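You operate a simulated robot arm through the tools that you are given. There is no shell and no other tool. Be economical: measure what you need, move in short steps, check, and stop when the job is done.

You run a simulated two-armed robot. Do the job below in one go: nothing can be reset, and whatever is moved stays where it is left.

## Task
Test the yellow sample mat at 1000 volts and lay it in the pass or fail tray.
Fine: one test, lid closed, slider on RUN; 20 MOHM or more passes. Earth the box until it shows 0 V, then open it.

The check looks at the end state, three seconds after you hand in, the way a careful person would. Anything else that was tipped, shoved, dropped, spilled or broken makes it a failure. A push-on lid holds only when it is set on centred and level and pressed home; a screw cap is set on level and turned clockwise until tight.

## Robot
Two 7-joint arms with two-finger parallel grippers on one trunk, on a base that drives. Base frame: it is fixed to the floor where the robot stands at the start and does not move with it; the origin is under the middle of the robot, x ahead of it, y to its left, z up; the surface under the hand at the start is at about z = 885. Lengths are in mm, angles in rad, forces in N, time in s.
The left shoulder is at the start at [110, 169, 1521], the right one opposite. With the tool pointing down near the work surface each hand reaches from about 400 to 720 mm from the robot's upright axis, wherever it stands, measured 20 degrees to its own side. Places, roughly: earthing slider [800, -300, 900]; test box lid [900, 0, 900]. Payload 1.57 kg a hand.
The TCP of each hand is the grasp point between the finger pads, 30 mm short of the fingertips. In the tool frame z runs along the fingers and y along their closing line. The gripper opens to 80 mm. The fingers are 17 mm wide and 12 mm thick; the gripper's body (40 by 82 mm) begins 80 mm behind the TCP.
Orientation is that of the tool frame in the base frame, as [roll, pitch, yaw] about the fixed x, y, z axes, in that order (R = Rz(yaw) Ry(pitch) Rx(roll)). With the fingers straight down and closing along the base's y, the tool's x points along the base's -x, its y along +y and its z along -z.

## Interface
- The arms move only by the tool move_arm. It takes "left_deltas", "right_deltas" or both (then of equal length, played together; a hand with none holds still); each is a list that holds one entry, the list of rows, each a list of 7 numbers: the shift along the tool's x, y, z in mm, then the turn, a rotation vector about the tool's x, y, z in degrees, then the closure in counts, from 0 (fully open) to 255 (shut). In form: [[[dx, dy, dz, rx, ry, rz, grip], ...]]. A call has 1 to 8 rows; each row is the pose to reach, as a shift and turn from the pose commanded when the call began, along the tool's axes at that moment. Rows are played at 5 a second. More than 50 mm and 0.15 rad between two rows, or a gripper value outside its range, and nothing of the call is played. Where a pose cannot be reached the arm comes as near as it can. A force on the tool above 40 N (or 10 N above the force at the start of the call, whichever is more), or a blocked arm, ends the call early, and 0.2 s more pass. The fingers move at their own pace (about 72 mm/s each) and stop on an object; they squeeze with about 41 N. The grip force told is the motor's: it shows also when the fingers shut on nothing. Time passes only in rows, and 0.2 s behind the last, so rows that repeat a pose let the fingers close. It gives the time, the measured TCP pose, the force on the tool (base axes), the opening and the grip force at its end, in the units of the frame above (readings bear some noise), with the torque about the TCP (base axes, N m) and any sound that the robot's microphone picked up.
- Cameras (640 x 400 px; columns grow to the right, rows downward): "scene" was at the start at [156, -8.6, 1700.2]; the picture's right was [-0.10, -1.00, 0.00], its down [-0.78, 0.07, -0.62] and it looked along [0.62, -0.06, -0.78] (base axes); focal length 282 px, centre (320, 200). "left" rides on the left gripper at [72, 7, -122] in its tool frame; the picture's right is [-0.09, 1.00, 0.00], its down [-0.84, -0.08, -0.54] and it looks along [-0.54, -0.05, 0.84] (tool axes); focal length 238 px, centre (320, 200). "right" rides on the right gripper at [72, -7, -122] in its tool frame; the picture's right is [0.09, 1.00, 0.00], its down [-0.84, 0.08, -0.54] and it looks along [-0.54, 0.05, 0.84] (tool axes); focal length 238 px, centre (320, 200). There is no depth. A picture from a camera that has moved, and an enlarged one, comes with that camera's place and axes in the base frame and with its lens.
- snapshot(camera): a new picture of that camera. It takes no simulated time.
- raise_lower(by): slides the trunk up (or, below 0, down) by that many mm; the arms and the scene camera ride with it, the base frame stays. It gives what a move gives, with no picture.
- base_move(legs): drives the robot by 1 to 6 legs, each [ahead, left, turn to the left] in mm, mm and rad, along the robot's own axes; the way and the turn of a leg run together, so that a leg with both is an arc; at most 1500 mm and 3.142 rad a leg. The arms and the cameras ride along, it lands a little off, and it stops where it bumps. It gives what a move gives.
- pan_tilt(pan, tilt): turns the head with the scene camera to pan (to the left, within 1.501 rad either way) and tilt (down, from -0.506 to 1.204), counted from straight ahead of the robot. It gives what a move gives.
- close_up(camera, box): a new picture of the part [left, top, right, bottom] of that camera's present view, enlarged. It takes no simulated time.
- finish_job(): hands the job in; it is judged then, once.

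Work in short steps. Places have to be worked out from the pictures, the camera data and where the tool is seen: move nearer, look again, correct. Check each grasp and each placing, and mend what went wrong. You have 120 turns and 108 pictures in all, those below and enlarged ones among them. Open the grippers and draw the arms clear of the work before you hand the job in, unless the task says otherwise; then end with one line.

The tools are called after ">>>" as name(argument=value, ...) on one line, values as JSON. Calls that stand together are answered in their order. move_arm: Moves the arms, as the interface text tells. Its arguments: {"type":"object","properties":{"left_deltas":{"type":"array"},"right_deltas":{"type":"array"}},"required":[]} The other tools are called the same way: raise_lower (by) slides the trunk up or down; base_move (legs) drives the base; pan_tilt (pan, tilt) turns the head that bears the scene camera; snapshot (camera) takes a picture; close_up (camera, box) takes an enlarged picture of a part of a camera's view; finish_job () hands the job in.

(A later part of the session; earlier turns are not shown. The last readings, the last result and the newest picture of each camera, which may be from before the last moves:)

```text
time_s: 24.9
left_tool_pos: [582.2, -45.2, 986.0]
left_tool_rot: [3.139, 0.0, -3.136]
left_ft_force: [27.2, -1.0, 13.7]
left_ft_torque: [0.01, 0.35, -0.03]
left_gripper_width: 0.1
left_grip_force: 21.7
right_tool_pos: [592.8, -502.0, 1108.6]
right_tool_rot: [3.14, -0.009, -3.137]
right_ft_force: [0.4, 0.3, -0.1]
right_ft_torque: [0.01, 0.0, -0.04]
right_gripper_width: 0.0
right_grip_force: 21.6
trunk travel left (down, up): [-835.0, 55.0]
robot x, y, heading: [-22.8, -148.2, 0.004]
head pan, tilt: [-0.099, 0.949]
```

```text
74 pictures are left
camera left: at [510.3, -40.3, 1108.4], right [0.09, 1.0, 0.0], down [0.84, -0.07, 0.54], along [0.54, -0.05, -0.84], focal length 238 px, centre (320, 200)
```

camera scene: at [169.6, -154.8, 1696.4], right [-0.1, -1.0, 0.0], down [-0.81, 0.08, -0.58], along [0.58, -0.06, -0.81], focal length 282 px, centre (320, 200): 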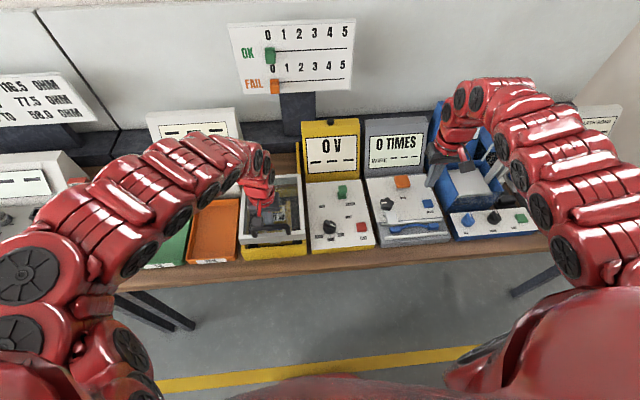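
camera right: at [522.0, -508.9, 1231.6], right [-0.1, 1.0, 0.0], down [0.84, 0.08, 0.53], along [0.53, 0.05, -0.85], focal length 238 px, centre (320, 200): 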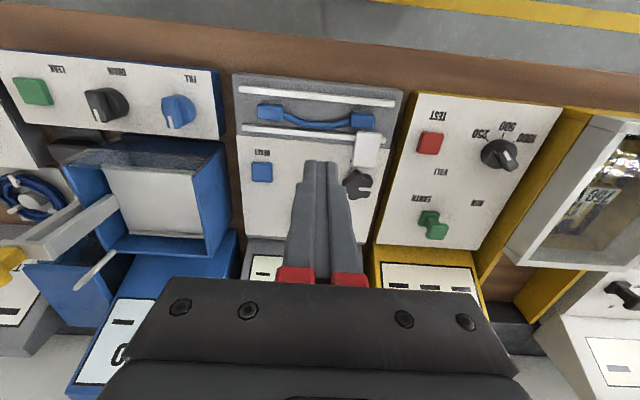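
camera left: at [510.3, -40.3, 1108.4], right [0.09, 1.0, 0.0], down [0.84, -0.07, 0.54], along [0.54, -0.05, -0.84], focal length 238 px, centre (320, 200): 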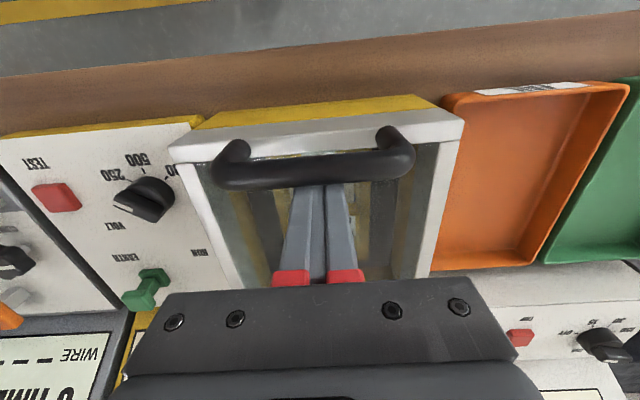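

Nothing moved as the steps were too big; I repeat with smaller ones.

>>> move_arm(left_deltas=[[[-6, 0, 0, 0, 0, 0, 255], [-14, 0, -5, 0, 0, 0, 255], [-14, 0, -40, 0, 0, 0, 255], [-14, 15, -75, 0, 0, 0, 255], [-18, 45, -100, 0, 0, 0, 255], [-24, 80, -115, 0, 0, 0, 255], [-30, 110, -125, 0, 0, 0, 255]]], right_deltas=[[[-10, 38, 0, 0, 0, 0, 0], [-18, 76, 0, 0, 0, 0, 0], [-25, 114, 5, 0, 0, 0, 0], [-30, 152, 15, 0, 0, 0, 0], [-35, 190, 30, 0, 0, 0, 0], [-35, 226, 50, 0, 0, 0, 0], [-35, 258, 65, 0, 0, 0, 0]]])

>>> snapshot(camera="right")

>>> snapshot(camera="left")

```text
time_s: 26.5
left_tool_pos: [623.4, 65.5, 1112.2]
left_tool_rot: [3.142, -0.002, -3.136]
left_ft_force: [-0.3, 0.0, 0.5]
left_ft_torque: [-0.02, -0.03, 0.03]
left_gripper_width: 0.0
left_grip_force: 20.5
left hand out of reach, approached as far as the arm can: row 3, 4, 5, 6, 7
right_tool_pos: [623.6, -239.9, 1046.0]
right_tool_rot: [3.139, -0.007, -3.14]
right_ft_force: [0.3, -0.5, -0.1]
right_ft_torque: [0.0, 0.0, 0.01]
right_gripper_width: 79.8
right_grip_force: 0.1
right hand out of reach, approached as far as the arm can: row 2, 3
trunk travel left (down, up): [-835.0, 55.0]
robot x, y, heading: [-20.8, -146.3, 0.006]
head pan, tilt: [-0.099, 0.949]
```

```text
73 pictures are left
camera right: at [553.1, -247.6, 1168.6], right [-0.09, 1.0, 0.0], down [0.84, 0.08, 0.54], along [0.53, 0.05, -0.84], focal length 238 px, centre (320, 200)
```

right: 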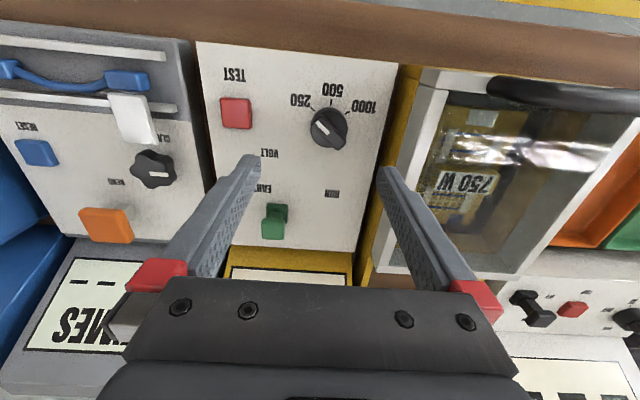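

```text
72 pictures are left
camera left: at [551.3, 71.8, 1233.8], right [0.09, 1.0, 0.0], down [0.84, -0.07, 0.54], along [0.54, -0.05, -0.84], focal length 238 px, centre (320, 200)
```

left: 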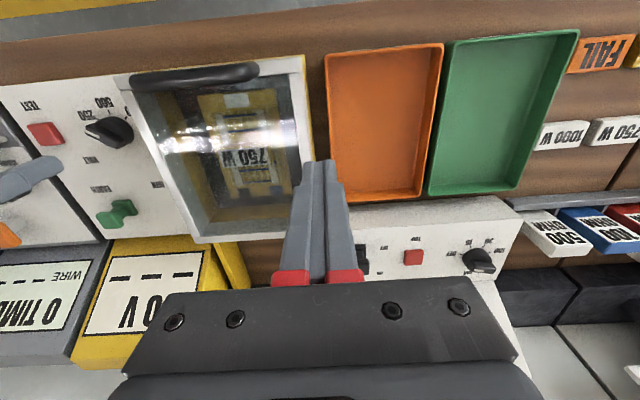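

Lid is closed over the mat. I enlarge the dial to read its mark.

>>> close_up(camera="right", box=[210, 60, 410, 260])

>>> close_up(camera="left", box=[20, 80, 180, 230])

```text
2.00 times, centred on (310, 160) of right
camera zoom: at [553.1, -247.6, 1168.6], right [-0.09, 1.0, 0.0], down [0.84, 0.08, 0.54], along [0.53, 0.05, -0.84], focal length 477 px, centre (340, 280)
```

zoom: 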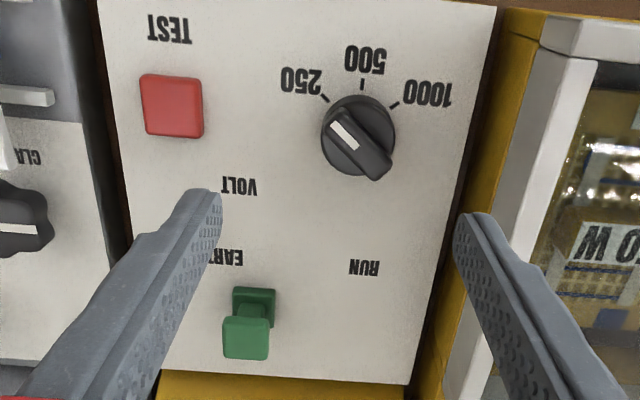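

```text
2.67 times, centred on (100, 155) of left
camera zoom: at [551.3, 71.8, 1233.8], right [0.09, 1.0, 0.0], down [0.84, -0.07, 0.54], along [0.54, -0.05, -0.84], focal length 636 px, centre (907, 320)
```

zoom: 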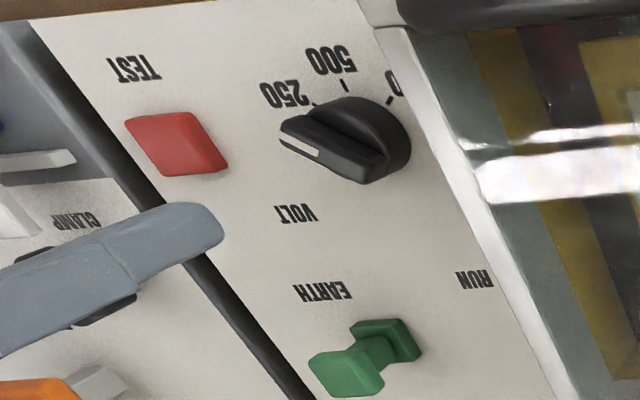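

Mark is on 250; 1000 is 90° clockwise from above. The wing's centre triangulates to (626, -229, 914) and it runs along the 45° diagonal, so I yaw the right gripper by -45° about tool z and come down above it.

>>> move_arm(right_deltas=[[[0, 2, 10, 0, 0, -7.5, 120], [-1, 4, 25, 0, 0, -15, 120], [-2, 6, 40, 0, 0, -22.5, 120], [-2, 8, 55, 0, 0, -30, 120], [-2, 10, 68, 0, 0, -37.5, 120], [-2, 11, 80, 0, 0, -45, 120]]])

>>> snapshot(camera="right")

>>> close_up(camera="left", box=[20, 50, 180, 200])

```text
time_s: 27.9
left_tool_pos: [622.7, 63.8, 1111.2]
left_tool_rot: [3.141, -0.002, -3.135]
left_ft_force: [0.0, 0.8, -1.0]
left_ft_torque: [-0.01, 0.0, -0.02]
left_gripper_width: 0.0
left_grip_force: 21.8
right_tool_pos: [624.6, -230.9, 965.0]
right_tool_rot: [3.134, -0.004, -2.352]
right_ft_force: [-0.1, 0.4, 1.1]
right_ft_torque: [0.01, 0.02, 0.0]
right_gripper_width: 42.4
right_grip_force: 0.0
trunk travel left (down, up): [-835.0, 55.0]
robot x, y, heading: [-20.0, -145.3, 0.007]
head pan, tilt: [-0.099, 0.949]
```

```text
69 pictures are left
camera right: at [580.6, -288.1, 1087.6], right [-0.77, 0.64, 0.01], down [0.54, 0.65, 0.54], along [0.34, 0.42, -0.84], focal length 238 px, centre (320, 200)
```

right: 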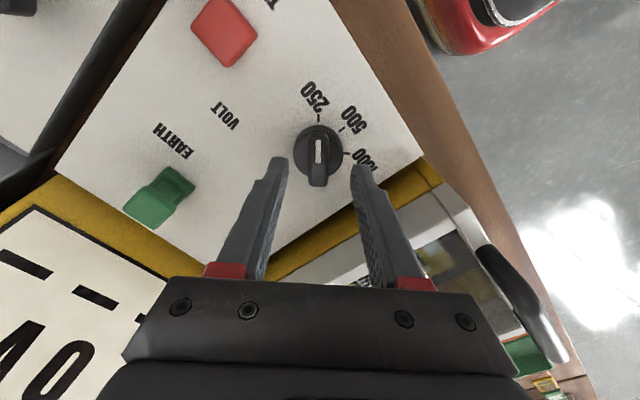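

```text
2.67 times, centred on (100, 125) of left
camera zoom: at [551.2, 69.9, 1234.1], right [0.09, 1.0, 0.0], down [0.84, -0.07, 0.54], along [0.54, -0.05, -0.84], focal length 636 px, centre (907, 400)
```

zoom: 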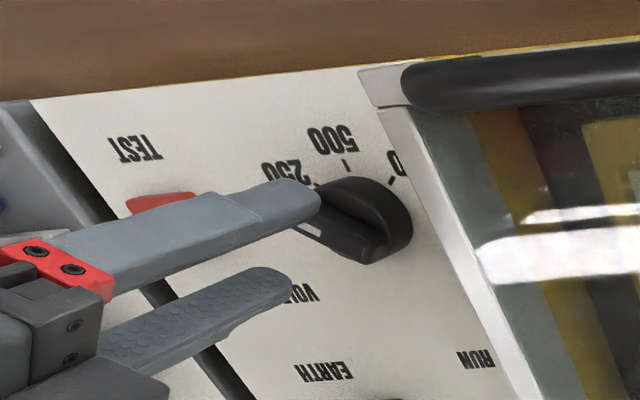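

The wing lies centred and parallel between the fingers. I shift 5 mm along it, descend to TCP z≈930, and close.

>>> move_arm(right_deltas=[[[-5, 0, 15, 0, 0, 0, 120], [-5, 0, 26, 0, 0, 0, 120], [-5, 0, 34, 0, 0, 0, 120], [-5, 0, 34, 0, 0, 0, 255], [-5, 0, 34, 0, 0, 0, 255], [-5, 0, 34, 0, 0, 0, 255]]])

>>> snapshot(camera="right")

```text
time_s: 29.3
left_tool_pos: [620.6, 65.3, 1113.0]
left_tool_rot: [3.141, 0.003, -3.137]
left_ft_force: [-0.4, -0.3, 0.1]
left_ft_torque: [-0.03, 0.02, -0.02]
left_gripper_width: 0.1
left_grip_force: 21.2
right_tool_pos: [628.3, -228.3, 935.0]
right_tool_rot: [3.14, 0.001, -2.355]
right_ft_force: [-5.3, -0.5, 23.2]
right_ft_torque: [-0.15, 0.54, 0.03]
right_gripper_width: 16.4
right_grip_force: 32.2
trunk travel left (down, up): [-835.0, 55.0]
robot x, y, heading: [-22.1, -144.5, 0.004]
head pan, tilt: [-0.099, 0.949]
stopped in row 6 (right hand): the force on the tool passed its limit at 41 N (the readings are from after the stop); the commanded pose is now the measured one
```

```text
67 pictures are left
camera right: at [582.7, -285.2, 1057.0], right [-0.77, 0.64, 0.0], down [0.53, 0.65, 0.54], along [0.35, 0.42, -0.84], focal length 238 px, centre (320, 200)
```

right: 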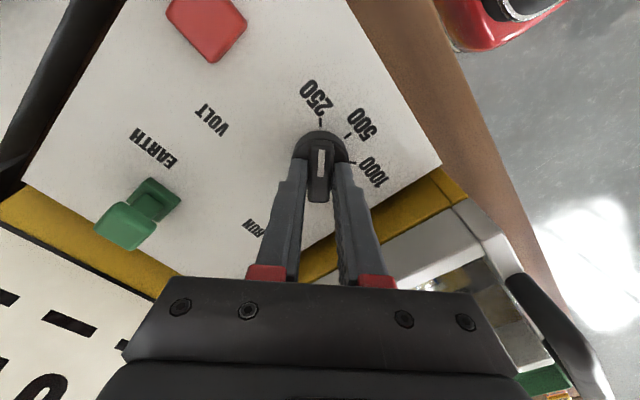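

Grip at 16 mm on the wing but pressed on the disc and slightly off its axis. I reopen, rise 5 mm, shift 4 mm toward the axis and regrip.

>>> move_arm(right_deltas=[[[0, 0, -5, 0, 0, 0, 150], [4, 0, -5, 0, 0, 0, 150], [4, 0, -5, 0, 0, 0, 255], [4, 0, -5, 0, 0, 0, 255], [4, 0, -5, 0, 0, 0, 255]]])

```text
time_s: 30.5
left_tool_pos: [623.1, 65.7, 1112.5]
left_tool_rot: [-3.142, 0.0, -3.136]
left_ft_force: [0.5, 0.3, 1.3]
left_ft_torque: [0.0, 0.03, 0.01]
left_gripper_width: 0.1
left_grip_force: 21.7
right_tool_pos: [627.0, -230.1, 938.8]
right_tool_rot: [3.141, 0.002, -2.354]
right_ft_force: [-2.5, 5.6, 3.5]
right_ft_torque: [0.73, -0.42, 0.02]
right_gripper_width: 15.9
right_grip_force: 31.6
trunk travel left (down, up): [-835.0, 55.0]
robot x, y, heading: [-22.7, -145.1, 0.007]
head pan, tilt: [-0.099, 0.949]
```

Firm grip with low force. I turn clockwise (tool +z) in 8° rows, first 64°.

>>> move_arm(right_deltas=[[[0, 0, 0, 0, 0, 8, 255], [0, 0, 0, 0, 0, 16, 255], [0, 0, 0, 0, 0, 24, 255], [0, 0, 0, 0, 0, 32, 255], [0, 0, 0, 0, 0, 40, 255], [0, 0, 0, 0, 0, 48, 255], [0, 0, 0, 0, 0, 56, 255], [0, 0, 0, 0, 0, 64, 255]]])

>>> snapshot(camera="right")

```text
time_s: 32.3
left_tool_pos: [623.2, 66.7, 1112.2]
left_tool_rot: [-3.14, 0.001, -3.135]
left_ft_force: [-0.6, -0.1, 0.3]
left_ft_torque: [0.0, -0.02, -0.05]
left_gripper_width: 0.0
left_grip_force: 21.6
right_tool_pos: [627.9, -229.5, 938.7]
right_tool_rot: [3.141, 0.002, 2.811]
right_ft_force: [2.9, 18.9, 8.1]
right_ft_torque: [0.5, 0.23, 0.01]
right_gripper_width: 15.8
right_grip_force: 31.6
trunk travel left (down, up): [-835.0, 55.0]
robot x, y, heading: [-21.0, -147.0, 0.011]
head pan, tilt: [-0.099, 0.949]
```

```text
66 pictures are left
camera right: at [557.5, -212.6, 1060.7], right [0.24, 0.97, 0.0], down [0.82, -0.2, 0.54], along [0.53, -0.13, -0.84], focal length 238 px, centre (320, 200)
```

right: 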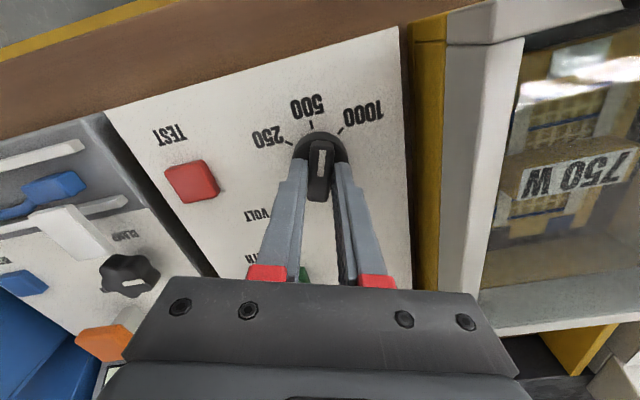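

The knob follows, past 500. The side force (19 N toward +y) says the axis lies a bit to +y, so I ease 3 mm that way and turn the remaining 27°.

>>> move_arm(right_deltas=[[[0, 2, 0, 0, 0, 5, 255], [0, 3, 0, 0, 0, 12, 255], [0, 3, 0, 0, 0, 20, 255], [0, 3, 0, 0, 0, 27, 255], [0, 3, 0, 0, 0, 27, 255]]])

>>> snapshot(camera="right")

```text
time_s: 33.5
left_tool_pos: [621.4, 65.2, 1112.3]
left_tool_rot: [3.141, -0.001, -3.137]
left_ft_force: [-0.3, -0.8, 0.4]
left_ft_torque: [0.0, -0.01, 0.0]
left_gripper_width: 0.0
left_grip_force: 21.2
right_tool_pos: [628.6, -228.6, 937.8]
right_tool_rot: [-3.141, -0.001, 2.338]
right_ft_force: [-3.2, 6.1, 9.6]
right_ft_torque: [0.16, 0.18, -0.03]
right_gripper_width: 15.8
right_grip_force: 31.2
trunk travel left (down, up): [-835.0, 55.0]
robot x, y, heading: [-22.6, -144.4, 0.005]
head pan, tilt: [-0.099, 0.949]
```

```text
65 pictures are left
camera right: at [573.1, -182.2, 1060.6], right [0.65, 0.76, 0.0], down [0.64, -0.55, 0.54], along [0.41, -0.35, -0.84], focal length 238 px, centre (320, 200)
```

right: 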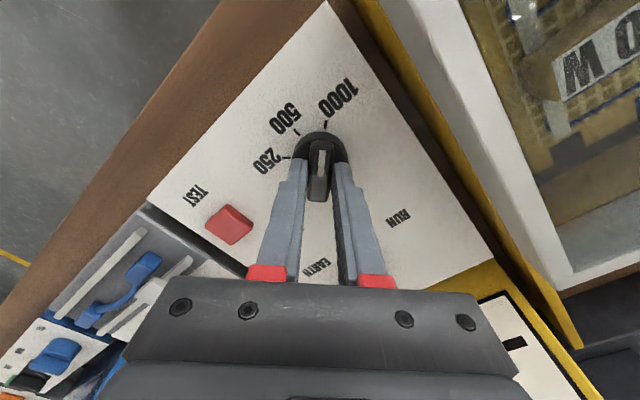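

The mark now points at 1000. I open, lift, and check.

>>> move_arm(right_deltas=[[[0, 0, 0, 0, 0, 0, 130], [0, 0, 0, 0, 0, 0, 110], [0, 0, -25, 0, 0, 0, 110], [0, 0, -55, 0, 0, 0, 110], [0, 0, -85, 0, 0, -8, 180], [0, 0, -110, 0, 0, -16, 255]]])

>>> snapshot(camera="right")

>>> snapshot(camera="scene")

```text
time_s: 34.9
left_tool_pos: [622.6, 60.5, 1111.7]
left_tool_rot: [3.136, -0.002, -3.137]
left_ft_force: [0.0, -1.1, 0.4]
left_ft_torque: [0.04, -0.01, -0.01]
left_gripper_width: 0.0
left_grip_force: 21.7
right_tool_pos: [629.0, -230.1, 1046.4]
right_tool_rot: [3.138, -0.007, 2.62]
right_ft_force: [-0.5, 0.0, -0.5]
right_ft_torque: [-0.03, -0.08, -0.01]
right_gripper_width: 0.0
right_grip_force: 18.2
trunk travel left (down, up): [-835.0, 55.0]
robot x, y, heading: [-23.9, -149.5, 0.004]
head pan, tilt: [-0.099, 0.949]
```

```text
64 pictures are left
camera right: at [563.4, -202.2, 1170.2], right [0.42, 0.91, 0.01], down [0.77, -0.35, 0.54], along [0.49, -0.22, -0.84], focal length 238 px, centre (320, 200)
```

right: 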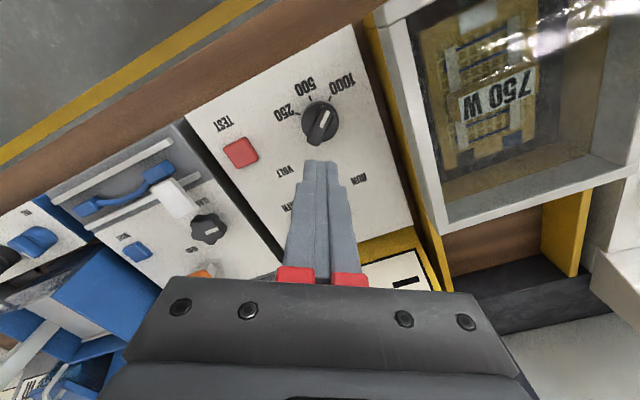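

```text
63 pictures are left
camera scene: at [131.2, -160.9, 1696.1], right [-0.1, -1.0, 0.0], down [-0.81, 0.08, -0.58], along [0.58, -0.05, -0.81], focal length 282 px, centre (320, 200)
```

scene: 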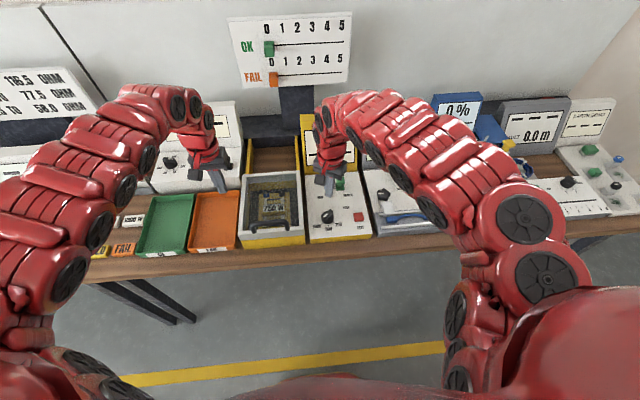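

Let me enlarge the dial to be sure it is seated on 1000.

>>> close_up(camera="right", box=[260, 60, 380, 160])

```text
4.00 times, centred on (320, 110) of right
camera zoom: at [563.4, -202.2, 1170.2], right [0.42, 0.91, 0.01], down [0.77, -0.35, 0.54], along [0.49, -0.22, -0.84], focal length 953 px, centre (320, 560)
```

zoom: 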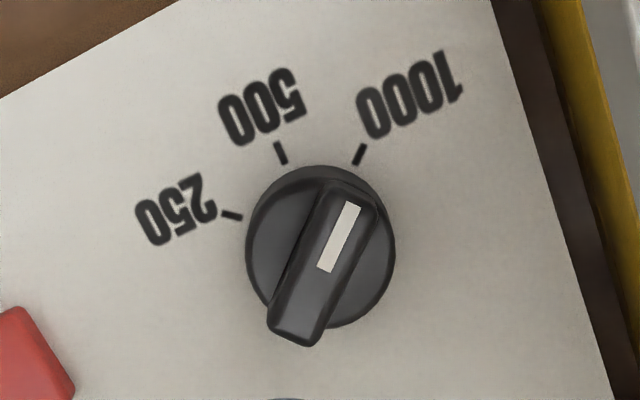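

Dial is seated on 1000. Next the slider: I drive ahead about 115 mm and left 45 mm so it lies about 690 mm from the axis, straightening the right hand first.

>>> move_arm(right_deltas=[[[0, 0, 0, 0, 0, -8, 255], [0, 0, 0, 0, 0, -16, 255], [0, 0, 0, 0, 0, -24, 255], [0, 0, 0, 0, 0, -30, 255]]])

>>> base_move(legs=[[115, 45, 0]])

>>> snapshot(camera="right")

```text
time_s: 35.9
left_tool_pos: [622.9, 62.9, 1110.4]
left_tool_rot: [3.14, -0.002, -3.135]
left_ft_force: [-0.9, 0.2, -0.5]
left_ft_torque: [0.0, -0.01, -0.02]
left_gripper_width: 0.1
left_grip_force: 20.8
right_tool_pos: [629.5, -228.7, 1046.9]
right_tool_rot: [3.14, -0.003, -3.139]
right_ft_force: [0.2, 0.9, -0.2]
right_ft_torque: [0.0, -0.03, 0.0]
right_gripper_width: 0.0
right_grip_force: 21.3
trunk travel left (down, up): [-835.0, 55.0]
robot x, y, heading: [-20.1, -146.8, 0.005]
head pan, tilt: [-0.099, 0.949]
```

```text
time_s: 37.1
left_tool_pos: [735.0, 108.7, 1111.5]
left_tool_rot: [3.139, 0.0, -3.138]
left_ft_force: [-0.7, 0.3, -0.5]
left_ft_torque: [0.02, -0.06, -0.01]
left_gripper_width: 0.1
left_grip_force: 21.2
right_tool_pos: [741.4, -184.7, 1048.1]
right_tool_rot: [3.139, 0.0, -3.14]
right_ft_force: [0.9, -0.2, 0.0]
right_ft_torque: [-0.01, -0.02, 0.01]
right_gripper_width: 0.0
right_grip_force: 21.1
trunk travel left (down, up): [-835.0, 55.0]
robot x, y, heading: [94.3, -101.4, 0.004]
head pan, tilt: [-0.099, 0.949]
```

```text
61 pictures are left
camera right: at [669.7, -192.5, 1170.7], right [-0.09, 1.0, 0.0], down [0.84, 0.08, 0.54], along [0.54, 0.05, -0.84], focal length 238 px, centre (320, 200)
```

right: 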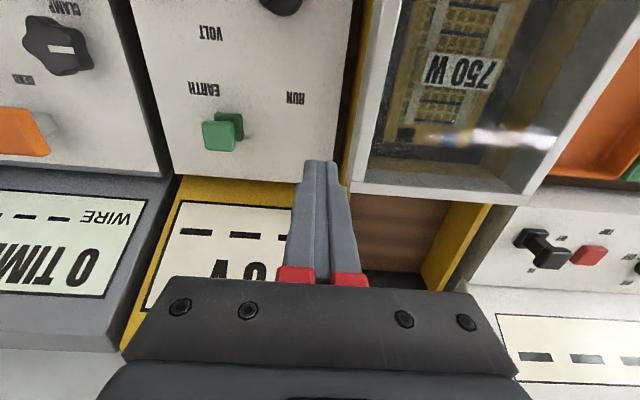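

Slider cap near (758, -293, 917). I move the closed right fingers to its -y side (y≈-330), first at height.

>>> move_arm(right_deltas=[[[-5, -45, 5, 0, 0, 0, 255], [-10, -90, 10, 0, 0, 0, 255], [-14, -130, 25, 0, 0, 0, 255], [-16, -147, 55, 0, 0, 0, 255], [-16, -147, 80, 0, 0, 0, 255]]])

>>> snapshot(camera="right")

>>> snapshot(camera="left")

```text
time_s: 38.3
left_tool_pos: [737.6, 109.2, 1111.1]
left_tool_rot: [3.141, -0.003, -3.137]
left_ft_force: [-0.7, 0.8, 0.2]
left_ft_torque: [-0.03, 0.0, 0.0]
left_gripper_width: 0.1
left_grip_force: 21.3
right_tool_pos: [759.0, -331.1, 966.8]
right_tool_rot: [-3.141, 0.0, -3.139]
right_ft_force: [-0.5, 0.6, -0.4]
right_ft_torque: [0.03, 0.0, -0.02]
right_gripper_width: 0.1
right_grip_force: 21.3
trunk travel left (down, up): [-835.0, 55.0]
robot x, y, heading: [93.0, -101.1, 0.001]
head pan, tilt: [-0.099, 0.949]
```

```text
60 pictures are left
camera right: at [687.1, -338.9, 1088.8], right [-0.09, 1.0, 0.0], down [0.84, 0.08, 0.54], along [0.54, 0.05, -0.84], focal length 238 px, centre (320, 200)
```

right: 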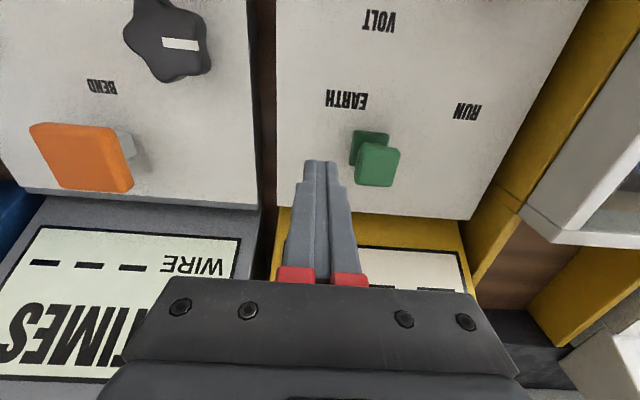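

```text
59 pictures are left
camera left: at [665.5, 114.4, 1233.8], right [0.09, 1.0, 0.0], down [0.84, -0.07, 0.54], along [0.54, -0.05, -0.84], focal length 238 px, centre (320, 200)
```

left: 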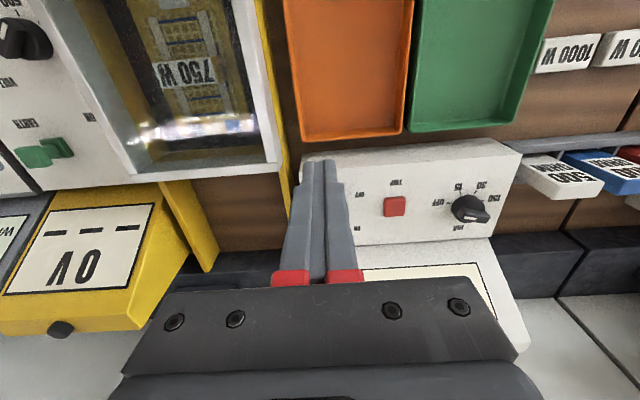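

The fingers are clear to the side of the cap. I lower to tip z≈908 and push +y gently.

>>> move_arm(right_deltas=[[[0, 0, 15, 0, 0, 0, 255], [0, 0, 28, 0, 0, 0, 255], [0, 12, 28, 0, 0, 0, 255], [0, 22, 28, 0, 0, 0, 255], [0, 30, 28, 0, 0, 0, 255], [0, 38, 28, 0, 0, 0, 255]]])

>>> snapshot(camera="right")

```text
time_s: 39.7
left_tool_pos: [737.0, 108.2, 1110.4]
left_tool_rot: [-3.141, -0.003, -3.136]
left_ft_force: [0.1, 0.2, -1.4]
left_ft_torque: [-0.02, -0.01, -0.02]
left_gripper_width: 0.1
left_grip_force: 21.4
right_tool_pos: [757.9, -294.2, 940.3]
right_tool_rot: [3.14, -0.002, -3.139]
right_ft_force: [0.3, -0.4, -0.7]
right_ft_torque: [-0.02, 0.01, 0.02]
right_gripper_width: 0.0
right_grip_force: 21.0
trunk travel left (down, up): [-835.0, 55.0]
robot x, y, heading: [91.8, -101.9, 0.001]
head pan, tilt: [-0.099, 0.949]
```

```text
58 pictures are left
camera right: at [686.7, -300.7, 1062.3], right [-0.09, 1.0, 0.0], down [0.84, 0.08, 0.54], along [0.54, 0.05, -0.84], focal length 238 px, centre (320, 200)
```

right: 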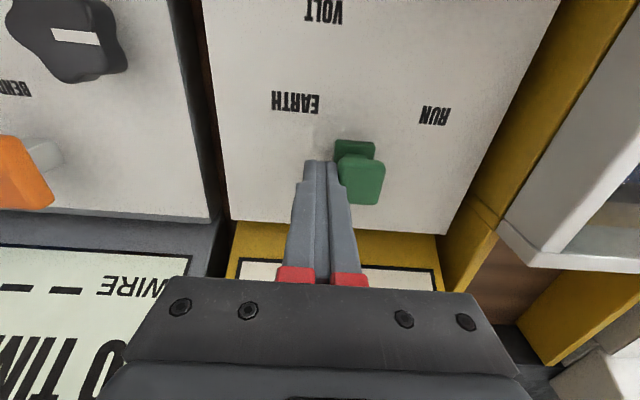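

The slider moves with little force. I keep pushing in small steps to its stop.

>>> move_arm(right_deltas=[[[0, 6, 0, 0, 0, 0, 255], [0, 12, 0, 0, 0, 0, 255], [0, 18, 0, 0, 0, 0, 255], [0, 24, 0, 0, 0, 0, 255]]])

>>> snapshot(camera="right")

```text
time_s: 40.7
left_tool_pos: [737.5, 107.7, 1111.3]
left_tool_rot: [-3.141, -0.003, -3.137]
left_ft_force: [0.6, 0.3, 0.8]
left_ft_torque: [0.0, 0.03, 0.01]
left_gripper_width: 0.2
left_grip_force: 21.3
right_tool_pos: [757.3, -270.2, 940.1]
right_tool_rot: [3.14, -0.002, -3.139]
right_ft_force: [1.9, -0.5, -1.7]
right_ft_torque: [-0.08, -0.04, 0.0]
right_gripper_width: 0.2
right_grip_force: 21.1
trunk travel left (down, up): [-835.0, 55.0]
robot x, y, heading: [92.1, -102.4, 0.003]
head pan, tilt: [-0.099, 0.949]
```

```text
57 pictures are left
camera right: at [686.4, -277.3, 1062.5], right [-0.09, 1.0, 0.0], down [0.84, 0.08, 0.54], along [0.54, 0.05, -0.84], focal length 238 px, centre (320, 200)
```

right: 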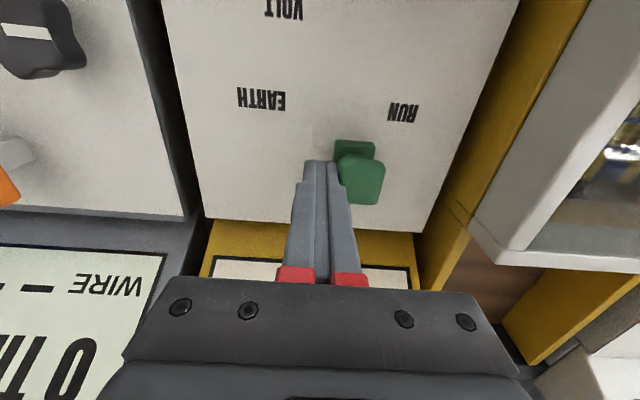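

Nearing RUN; continue until it stops.

>>> move_arm(right_deltas=[[[0, 5, 0, 0, 0, 0, 255], [0, 10, 0, 0, 0, 0, 255], [0, 15, 0, 0, 0, 0, 255], [0, 20, 0, 0, 0, 0, 255]]])

>>> snapshot(camera="right")

```text
time_s: 41.7
left_tool_pos: [737.9, 105.2, 1113.5]
left_tool_rot: [3.137, -0.001, -3.138]
left_ft_force: [0.6, -0.5, -0.6]
left_ft_torque: [-0.01, 0.0, 0.02]
left_gripper_width: 0.0
left_grip_force: 21.7
right_tool_pos: [757.2, -254.5, 939.7]
right_tool_rot: [3.139, 0.0, 3.14]
right_ft_force: [2.6, -17.0, 4.8]
right_ft_torque: [-0.32, 0.0, 0.12]
right_gripper_width: 0.1
right_grip_force: 21.4
trunk travel left (down, up): [-835.0, 55.0]
robot x, y, heading: [91.4, -101.0, 0.001]
head pan, tilt: [-0.099, 0.949]
```

```text
56 pictures are left
camera right: at [686.0, -261.6, 1062.1], right [-0.09, 1.0, 0.0], down [0.84, 0.07, 0.54], along [0.54, 0.05, -0.84], focal length 238 px, centre (320, 200)
```

right: 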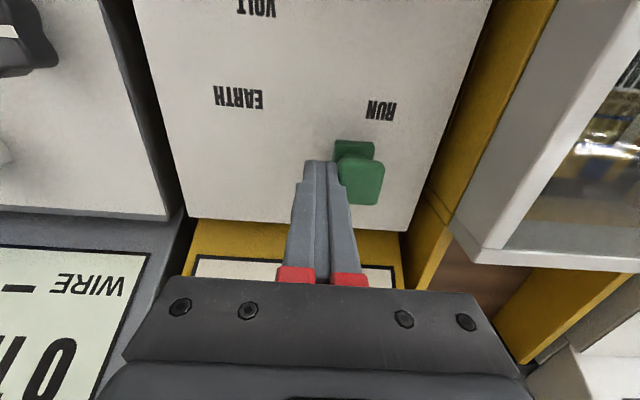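

The slider hit its stop at RUN. I back off, lift, and drive back for the TEST button.

>>> move_arm(right_deltas=[[[0, -8, 0, 0, 0, 0, 255], [0, -20, -5, 0, 0, 0, 255], [0, -20, -40, 0, 0, 0, 255], [0, -40, -70, 0, 0, 0, 255], [0, -70, -90, 0, 0, 0, 255]]])

>>> base_move(legs=[[-115, -20, 0]])

>>> snapshot(camera="right")

>>> snapshot(camera="scene")

```text
time_s: 42.9
left_tool_pos: [736.8, 105.9, 1111.6]
left_tool_rot: [3.139, -0.002, -3.14]
left_ft_force: [0.2, -0.6, -0.6]
left_ft_torque: [0.03, -0.02, -0.01]
left_gripper_width: 0.0
left_grip_force: 21.1
right_tool_pos: [758.1, -318.8, 1029.6]
right_tool_rot: [3.137, -0.002, -3.14]
right_ft_force: [0.1, 0.0, -0.2]
right_ft_torque: [0.0, -0.01, 0.01]
right_gripper_width: 0.0
right_grip_force: 21.6
trunk travel left (down, up): [-835.0, 55.0]
robot x, y, heading: [95.0, -103.7, 0.003]
head pan, tilt: [-0.099, 0.949]
```

```text
time_s: 44.1
left_tool_pos: [621.6, 90.1, 1110.2]
left_tool_rot: [-3.141, -0.002, -3.132]
left_ft_force: [-0.5, 0.2, 0.4]
left_ft_torque: [0.02, 0.01, 0.02]
left_gripper_width: 0.1
left_grip_force: 20.8
right_tool_pos: [643.4, -336.6, 1028.8]
right_tool_rot: [3.14, -0.002, -3.138]
right_ft_force: [0.6, -0.6, 0.3]
right_ft_torque: [0.01, 0.03, 0.02]
right_gripper_width: 0.0
right_grip_force: 21.5
trunk travel left (down, up): [-835.0, 55.0]
robot x, y, heading: [-23.3, -123.4, 0.003]
head pan, tilt: [-0.099, 0.949]
```

```text
55 pictures are left
camera right: at [572.9, -344.7, 1150.9], right [-0.1, 1.0, 0.0], down [0.84, 0.08, 0.54], along [0.54, 0.05, -0.84], focal length 238 px, centre (320, 200)
```

right: 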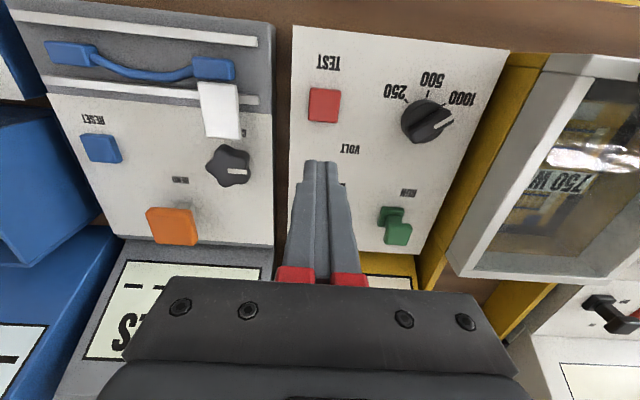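

```text
54 pictures are left
camera scene: at [131.1, -129.9, 1696.1], right [-0.1, -1.0, 0.0], down [-0.81, 0.08, -0.58], along [0.58, -0.06, -0.81], focal length 282 px, centre (320, 200)
```

scene: 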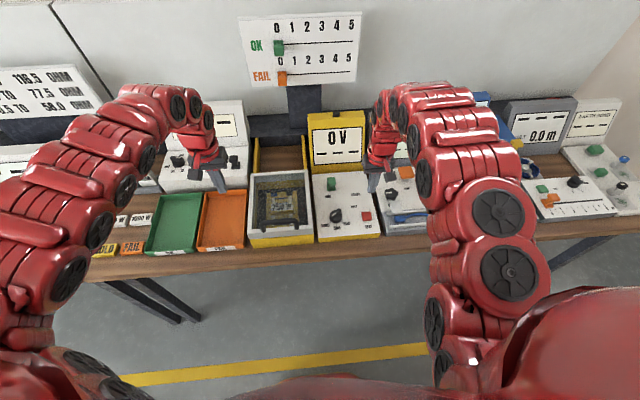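

0 V shown, slider on RUN, dial on 1000, lid closed. TEST is at about (621, -336); I move over it and look before pressing.

>>> move_arm(right_deltas=[[[8, 0, 25, 0, 0, 0, 255], [16, 0, 50, 0, 0, 0, 255], [22, 0, 70, 0, 0, 0, 255]]])

>>> snapshot(camera="right")

>>> close_up(camera="scene", box=[230, 110, 430, 250])

```text
time_s: 44.9
left_tool_pos: [619.7, 88.7, 1111.2]
left_tool_rot: [3.139, -0.001, -3.134]
left_ft_force: [0.0, 0.3, -0.7]
left_ft_torque: [0.03, 0.01, -0.02]
left_gripper_width: 0.0
left_grip_force: 21.1
right_tool_pos: [619.9, -336.4, 959.0]
right_tool_rot: [3.14, 0.0, -3.139]
right_ft_force: [0.5, 0.2, -0.3]
right_ft_torque: [-0.01, 0.01, 0.01]
right_gripper_width: 0.1
right_grip_force: 21.3
trunk travel left (down, up): [-835.0, 55.0]
robot x, y, heading: [-25.0, -122.2, 0.002]
head pan, tilt: [-0.099, 0.949]
```

```text
53 pictures are left
camera right: at [549.2, -344.7, 1082.1], right [-0.1, 1.0, 0.0], down [0.84, 0.08, 0.54], along [0.54, 0.05, -0.84], focal length 238 px, centre (320, 200)
```

right: 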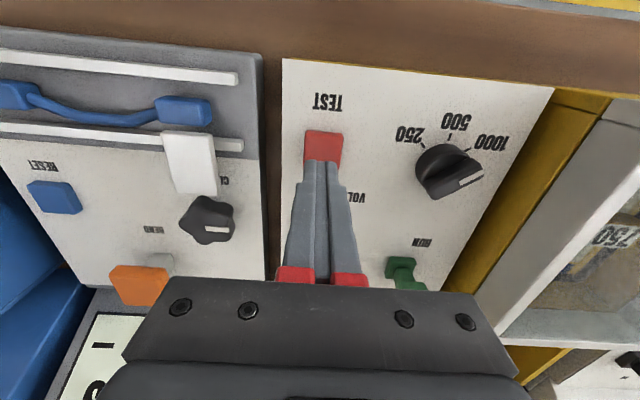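

```text
2.86 times, centred on (330, 180) of scene
camera zoom: at [128.6, -130.3, 1696.4], right [-0.1, -1.0, 0.0], down [-0.81, 0.08, -0.58], along [0.58, -0.06, -0.81], focal length 806 px, centre (291, 257)
```

zoom: 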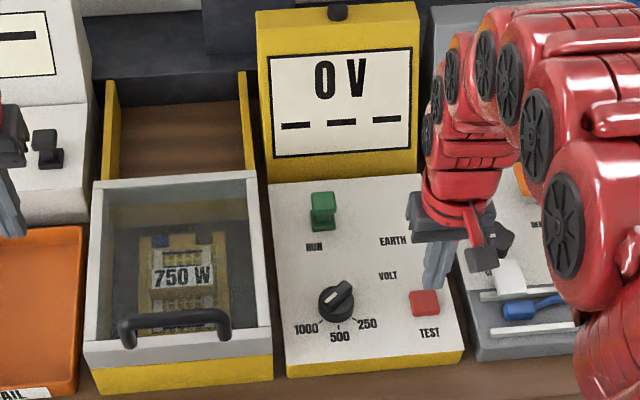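

Good view: all set, fingers over TEST. I press straight down in small steps, stopping on force.

>>> move_arm(right_deltas=[[[0, 0, 12, 0, 0, 0, 255], [0, 0, 20, 0, 0, 0, 255], [0, 0, 25, 0, 0, 0, 255], [0, 0, 28, 0, 0, 0, 255], [0, 0, 31, 0, 0, 0, 255]]])

>>> close_up(camera="scene", box=[230, 110, 430, 250])

```text
time_s: 46.1
left_tool_pos: [621.2, 89.6, 1112.0]
left_tool_rot: [3.14, -0.002, -3.133]
left_ft_force: [-0.5, -0.8, 0.7]
left_ft_torque: [0.01, -0.03, -0.03]
left_gripper_width: 0.0
left_grip_force: 21.2
right_tool_pos: [620.8, -336.5, 928.6]
right_tool_rot: [3.139, 0.0, -3.138]
right_ft_force: [-0.6, -0.5, 0.6]
right_ft_torque: [0.01, 0.01, -0.01]
right_gripper_width: 0.0
right_grip_force: 21.5
trunk travel left (down, up): [-835.0, 55.0]
robot x, y, heading: [-25.1, -121.2, 0.003]
head pan, tilt: [-0.099, 0.949]
```

```text
2.86 times, centred on (330, 180) of scene
camera zoom: at [129.6, -130.1, 1696.3], right [-0.1, -1.0, 0.0], down [-0.81, 0.08, -0.58], along [0.58, -0.06, -0.81], focal length 806 px, centre (291, 257)
```

zoom: 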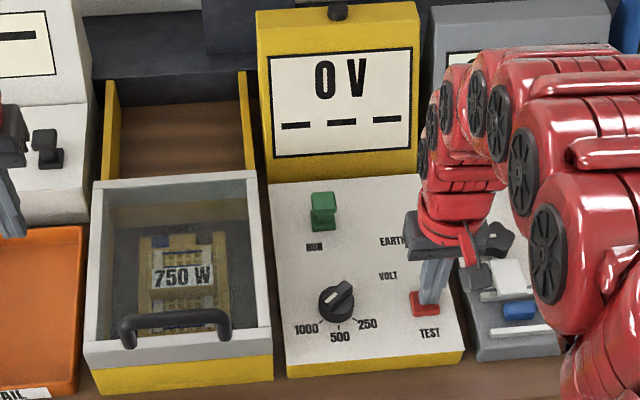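

No contact yet; I go down further in small steps.

>>> move_arm(right_deltas=[[[0, 0, 3, 0, 0, 0, 255], [0, 0, 6, 0, 0, 0, 255], [0, 0, 9, 0, 0, 0, 255], [0, 0, 12, 0, 0, 0, 255]]])

>>> close_up(camera="scene", box=[230, 110, 430, 250])

```text
time_s: 47.1
left_tool_pos: [619.3, 89.5, 1112.4]
left_tool_rot: [-3.14, 0.0, -3.136]
left_ft_force: [0.6, 0.1, -0.4]
left_ft_torque: [-0.01, 0.01, 0.01]
left_gripper_width: 0.1
left_grip_force: 21.4
right_tool_pos: [621.2, -336.8, 917.9]
right_tool_rot: [3.141, 0.002, -3.138]
right_ft_force: [2.4, -1.9, 16.7]
right_ft_torque: [-0.06, -0.07, -0.02]
right_gripper_width: 0.0
right_grip_force: 20.9
trunk travel left (down, up): [-835.0, 55.0]
robot x, y, heading: [-23.7, -124.7, 0.004]
head pan, tilt: [-0.099, 0.949]
heard: click
```

```text
2.86 times, centred on (330, 180) of scene
camera zoom: at [127.2, -129.5, 1696.8], right [-0.1, -1.0, 0.0], down [-0.81, 0.08, -0.58], along [0.58, -0.06, -0.81], focal length 806 px, centre (291, 257)
```

zoom: 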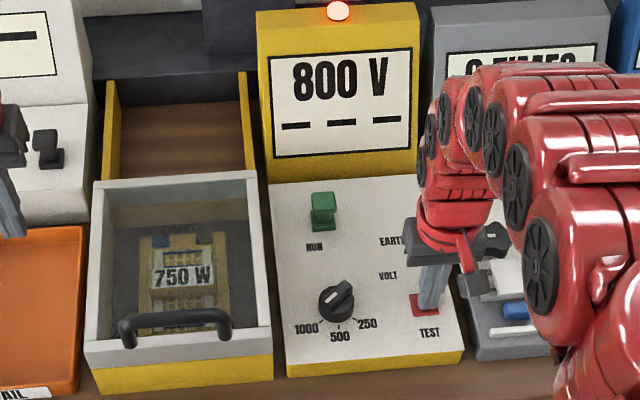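

Click heard, voltage rising to 800 V. I hold the press steady and watch the display.

>>> move_arm(right_deltas=[[[0, 0, 0, 0, 0, 0, 255], [0, 0, 0, 0, 0, 0, 255], [0, 0, 0, 0, 0, 0, 255], [0, 0, 0, 0, 0, 0, 255], [0, 0, 0, 0, 0, 0, 255]]])

>>> close_up(camera="scene", box=[230, 110, 430, 250])

```text
time_s: 48.3
left_tool_pos: [619.4, 90.6, 1112.5]
left_tool_rot: [-3.141, -0.001, -3.134]
left_ft_force: [0.4, -0.6, -0.6]
left_ft_torque: [-0.01, 0.01, 0.02]
left_gripper_width: 0.0
left_grip_force: 21.3
right_tool_pos: [620.5, -337.3, 917.7]
right_tool_rot: [3.139, 0.002, -3.138]
right_ft_force: [5.7, -4.4, 20.1]
right_ft_torque: [-0.12, -0.16, 0.03]
right_gripper_width: 0.0
right_grip_force: 21.3
trunk travel left (down, up): [-835.0, 55.0]
robot x, y, heading: [-22.6, -123.4, 0.01]
head pan, tilt: [-0.099, 0.949]
```

```text
2.86 times, centred on (330, 180) of scene
camera zoom: at [127.6, -129.8, 1696.5], right [-0.1, -1.0, 0.0], down [-0.81, 0.08, -0.58], along [0.58, -0.06, -0.81], focal length 806 px, centre (291, 257)
```

zoom: 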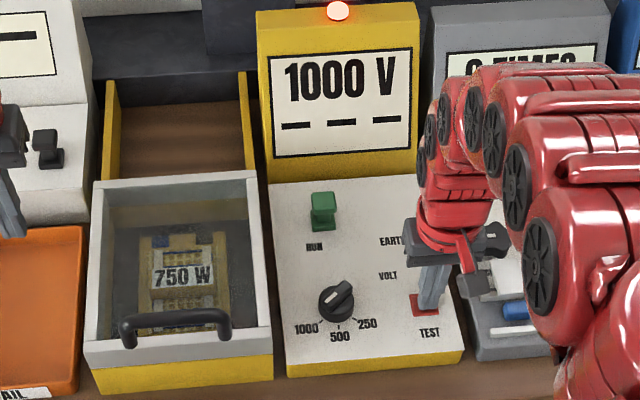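

1000 V, resistance not shown yet. I hold on.

>>> move_arm(right_deltas=[[[0, 0, 0, 0, 0, 0, 255], [0, 0, 0, 0, 0, 0, 255], [0, 0, 0, 0, 0, 0, 255], [0, 0, 0, 0, 0, 0, 255], [0, 0, 0, 0, 0, 0, 255], [0, 0, 0, 0, 0, 0, 255], [0, 0, 0, 0, 0, 0, 255], [0, 0, 0, 0, 0, 0, 255]]])

>>> close_up(camera="scene", box=[230, 110, 430, 250])

```text
time_s: 50.1
left_tool_pos: [618.7, 89.8, 1112.2]
left_tool_rot: [-3.142, 0.0, -3.134]
left_ft_force: [-0.5, 0.1, -0.5]
left_ft_torque: [0.02, 0.03, 0.0]
left_gripper_width: 0.0
left_grip_force: 21.5
right_tool_pos: [620.5, -337.2, 917.8]
right_tool_rot: [3.138, -0.001, -3.14]
right_ft_force: [5.0, -3.6, 19.8]
right_ft_torque: [-0.07, -0.12, -0.01]
right_gripper_width: 0.1
right_grip_force: 22.3
trunk travel left (down, up): [-835.0, 55.0]
robot x, y, heading: [-24.8, -120.4, 0.009]
head pan, tilt: [-0.099, 0.949]
```

```text
2.86 times, centred on (330, 180) of scene
camera zoom: at [127.3, -129.5, 1696.5], right [-0.1, -1.0, 0.0], down [-0.81, 0.08, -0.58], along [0.58, -0.06, -0.81], focal length 806 px, centre (291, 257)
```

zoom: 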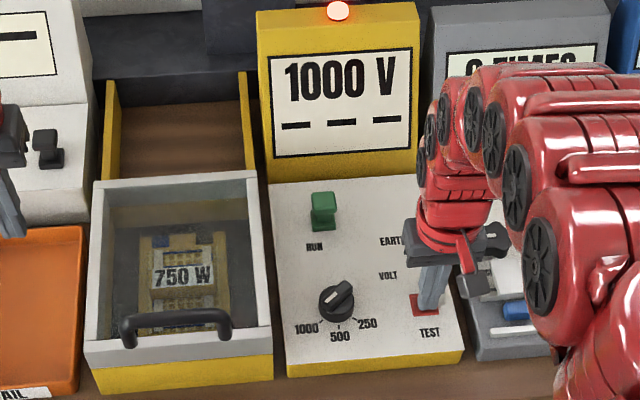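

Still measuring; hold another 3 s.

>>> move_arm(right_deltas=[[[0, 0, 0, 0, 0, 0, 255], [0, 0, 0, 0, 0, 0, 255], [0, 0, 0, 0, 0, 0, 255], [0, 0, 0, 0, 0, 0, 255], [0, 0, 0, 0, 0, 0, 255], [0, 0, 0, 0, 0, 0, 255], [0, 0, 0, 0, 0, 0, 255], [0, 0, 0, 0, 0, 0, 255]]])

>>> move_arm(right_deltas=[[[0, 0, 0, 0, 0, 0, 255], [0, 0, 0, 0, 0, 0, 255], [0, 0, 0, 0, 0, 0, 255], [0, 0, 0, 0, 0, 0, 255], [0, 0, 0, 0, 0, 0, 255], [0, 0, 0, 0, 0, 0, 255], [0, 0, 0, 0, 0, 0, 255], [0, 0, 0, 0, 0, 0, 255]]])

>>> close_up(camera="scene", box=[230, 110, 430, 250])

```text
time_s: 51.9
left_tool_pos: [619.4, 90.2, 1111.7]
left_tool_rot: [-3.141, 0.0, -3.135]
left_ft_force: [-0.8, -0.2, -0.5]
left_ft_torque: [0.04, -0.02, -0.02]
left_gripper_width: 0.0
left_grip_force: 21.4
right_tool_pos: [620.5, -337.1, 917.8]
right_tool_rot: [-3.141, -0.001, -3.139]
right_ft_force: [3.7, -1.8, 19.7]
right_ft_torque: [-0.06, -0.12, -0.01]
right_gripper_width: 0.0
right_grip_force: 21.1
trunk travel left (down, up): [-835.0, 55.0]
robot x, y, heading: [-21.8, -124.9, 0.003]
head pan, tilt: [-0.099, 0.949]
```

```text
time_s: 53.7
left_tool_pos: [620.4, 90.2, 1112.6]
left_tool_rot: [-3.142, -0.001, -3.137]
left_ft_force: [-0.5, -0.7, -0.4]
left_ft_torque: [0.01, 0.03, 0.02]
left_gripper_width: 0.0
left_grip_force: 21.4
right_tool_pos: [620.8, -336.3, 917.2]
right_tool_rot: [3.139, 0.0, -3.139]
right_ft_force: [2.6, -1.1, 19.6]
right_ft_torque: [-0.04, -0.09, -0.01]
right_gripper_width: 0.0
right_grip_force: 21.5
trunk travel left (down, up): [-835.0, 55.0]
robot x, y, heading: [-25.4, -123.7, 0.004]
head pan, tilt: [-0.099, 0.949]
```

```text
2.86 times, centred on (330, 180) of scene
camera zoom: at [127.0, -129.3, 1696.6], right [-0.1, -1.0, 0.0], down [-0.81, 0.08, -0.58], along [0.58, -0.06, -0.81], focal length 806 px, centre (291, 257)
```

zoom: 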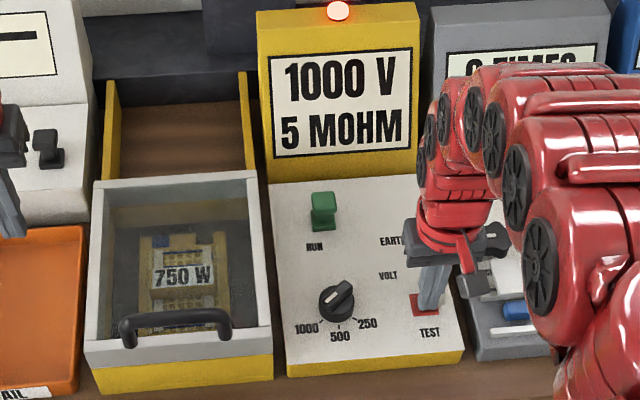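

5 MOHM appears. I hold briefly once more to see that it is settled.

>>> move_arm(right_deltas=[[[0, 0, 0, 0, 0, 0, 255], [0, 0, 0, 0, 0, 0, 255], [0, 0, 0, 0, 0, 0, 255], [0, 0, 0, 0, 0, 0, 255], [0, 0, 0, 0, 0, 0, 255], [0, 0, 0, 0, 0, 0, 255], [0, 0, 0, 0, 0, 0, 255], [0, 0, 0, 0, 0, 0, 255]]])

>>> move_arm(right_deltas=[[[0, 0, -10, 0, 0, 0, 255], [0, 0, -40, 0, 0, 0, 255], [0, 0, -80, 0, 0, 0, 255], [0, 0, -110, 0, 0, 0, 255]]])

>>> close_up(camera="scene", box=[230, 110, 430, 250])

```text
time_s: 55.5
left_tool_pos: [618.9, 90.0, 1112.6]
left_tool_rot: [-3.141, 0.001, -3.136]
left_ft_force: [0.6, 0.0, 0.2]
left_ft_torque: [-0.04, 0.01, -0.05]
left_gripper_width: 0.0
left_grip_force: 21.7
right_tool_pos: [619.5, -337.6, 917.3]
right_tool_rot: [3.14, 0.001, -3.139]
right_ft_force: [2.4, -1.0, 20.2]
right_ft_torque: [-0.02, -0.03, 0.03]
right_gripper_width: 0.0
right_grip_force: 20.9
trunk travel left (down, up): [-835.0, 55.0]
robot x, y, heading: [-23.8, -124.1, 0.007]
head pan, tilt: [-0.099, 0.949]
```

```text
time_s: 56.5
left_tool_pos: [620.3, 84.7, 1112.6]
left_tool_rot: [3.134, 0.003, -3.135]
left_ft_force: [-0.7, -1.7, 0.2]
left_ft_torque: [0.14, 0.03, 0.02]
left_gripper_width: 0.0
left_grip_force: 21.5
right_tool_pos: [627.9, -347.4, 1027.2]
right_tool_rot: [3.117, 0.008, 3.104]
right_ft_force: [-2.6, 7.6, -2.8]
right_ft_torque: [-0.78, -0.28, 0.0]
right_gripper_width: 0.0
right_grip_force: 21.4
trunk travel left (down, up): [-835.0, 55.0]
robot x, y, heading: [-26.6, -123.4, 0.011]
head pan, tilt: [-0.099, 0.949]
```

```text
2.86 times, centred on (330, 180) of scene
camera zoom: at [129.1, -139.2, 1696.3], right [-0.09, -1.0, -0.01], down [-0.81, 0.08, -0.58], along [0.58, -0.05, -0.81], focal length 806 px, centre (291, 257)
```

zoom: 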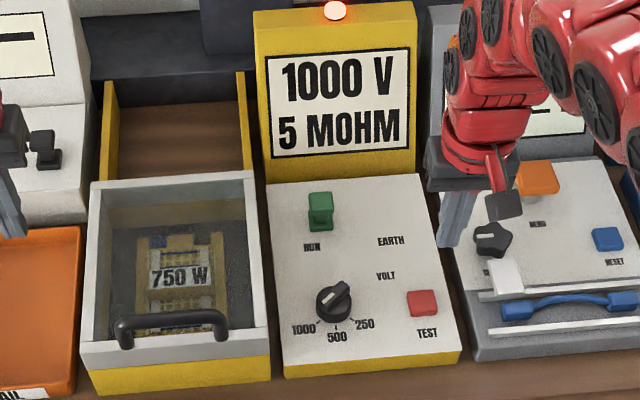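

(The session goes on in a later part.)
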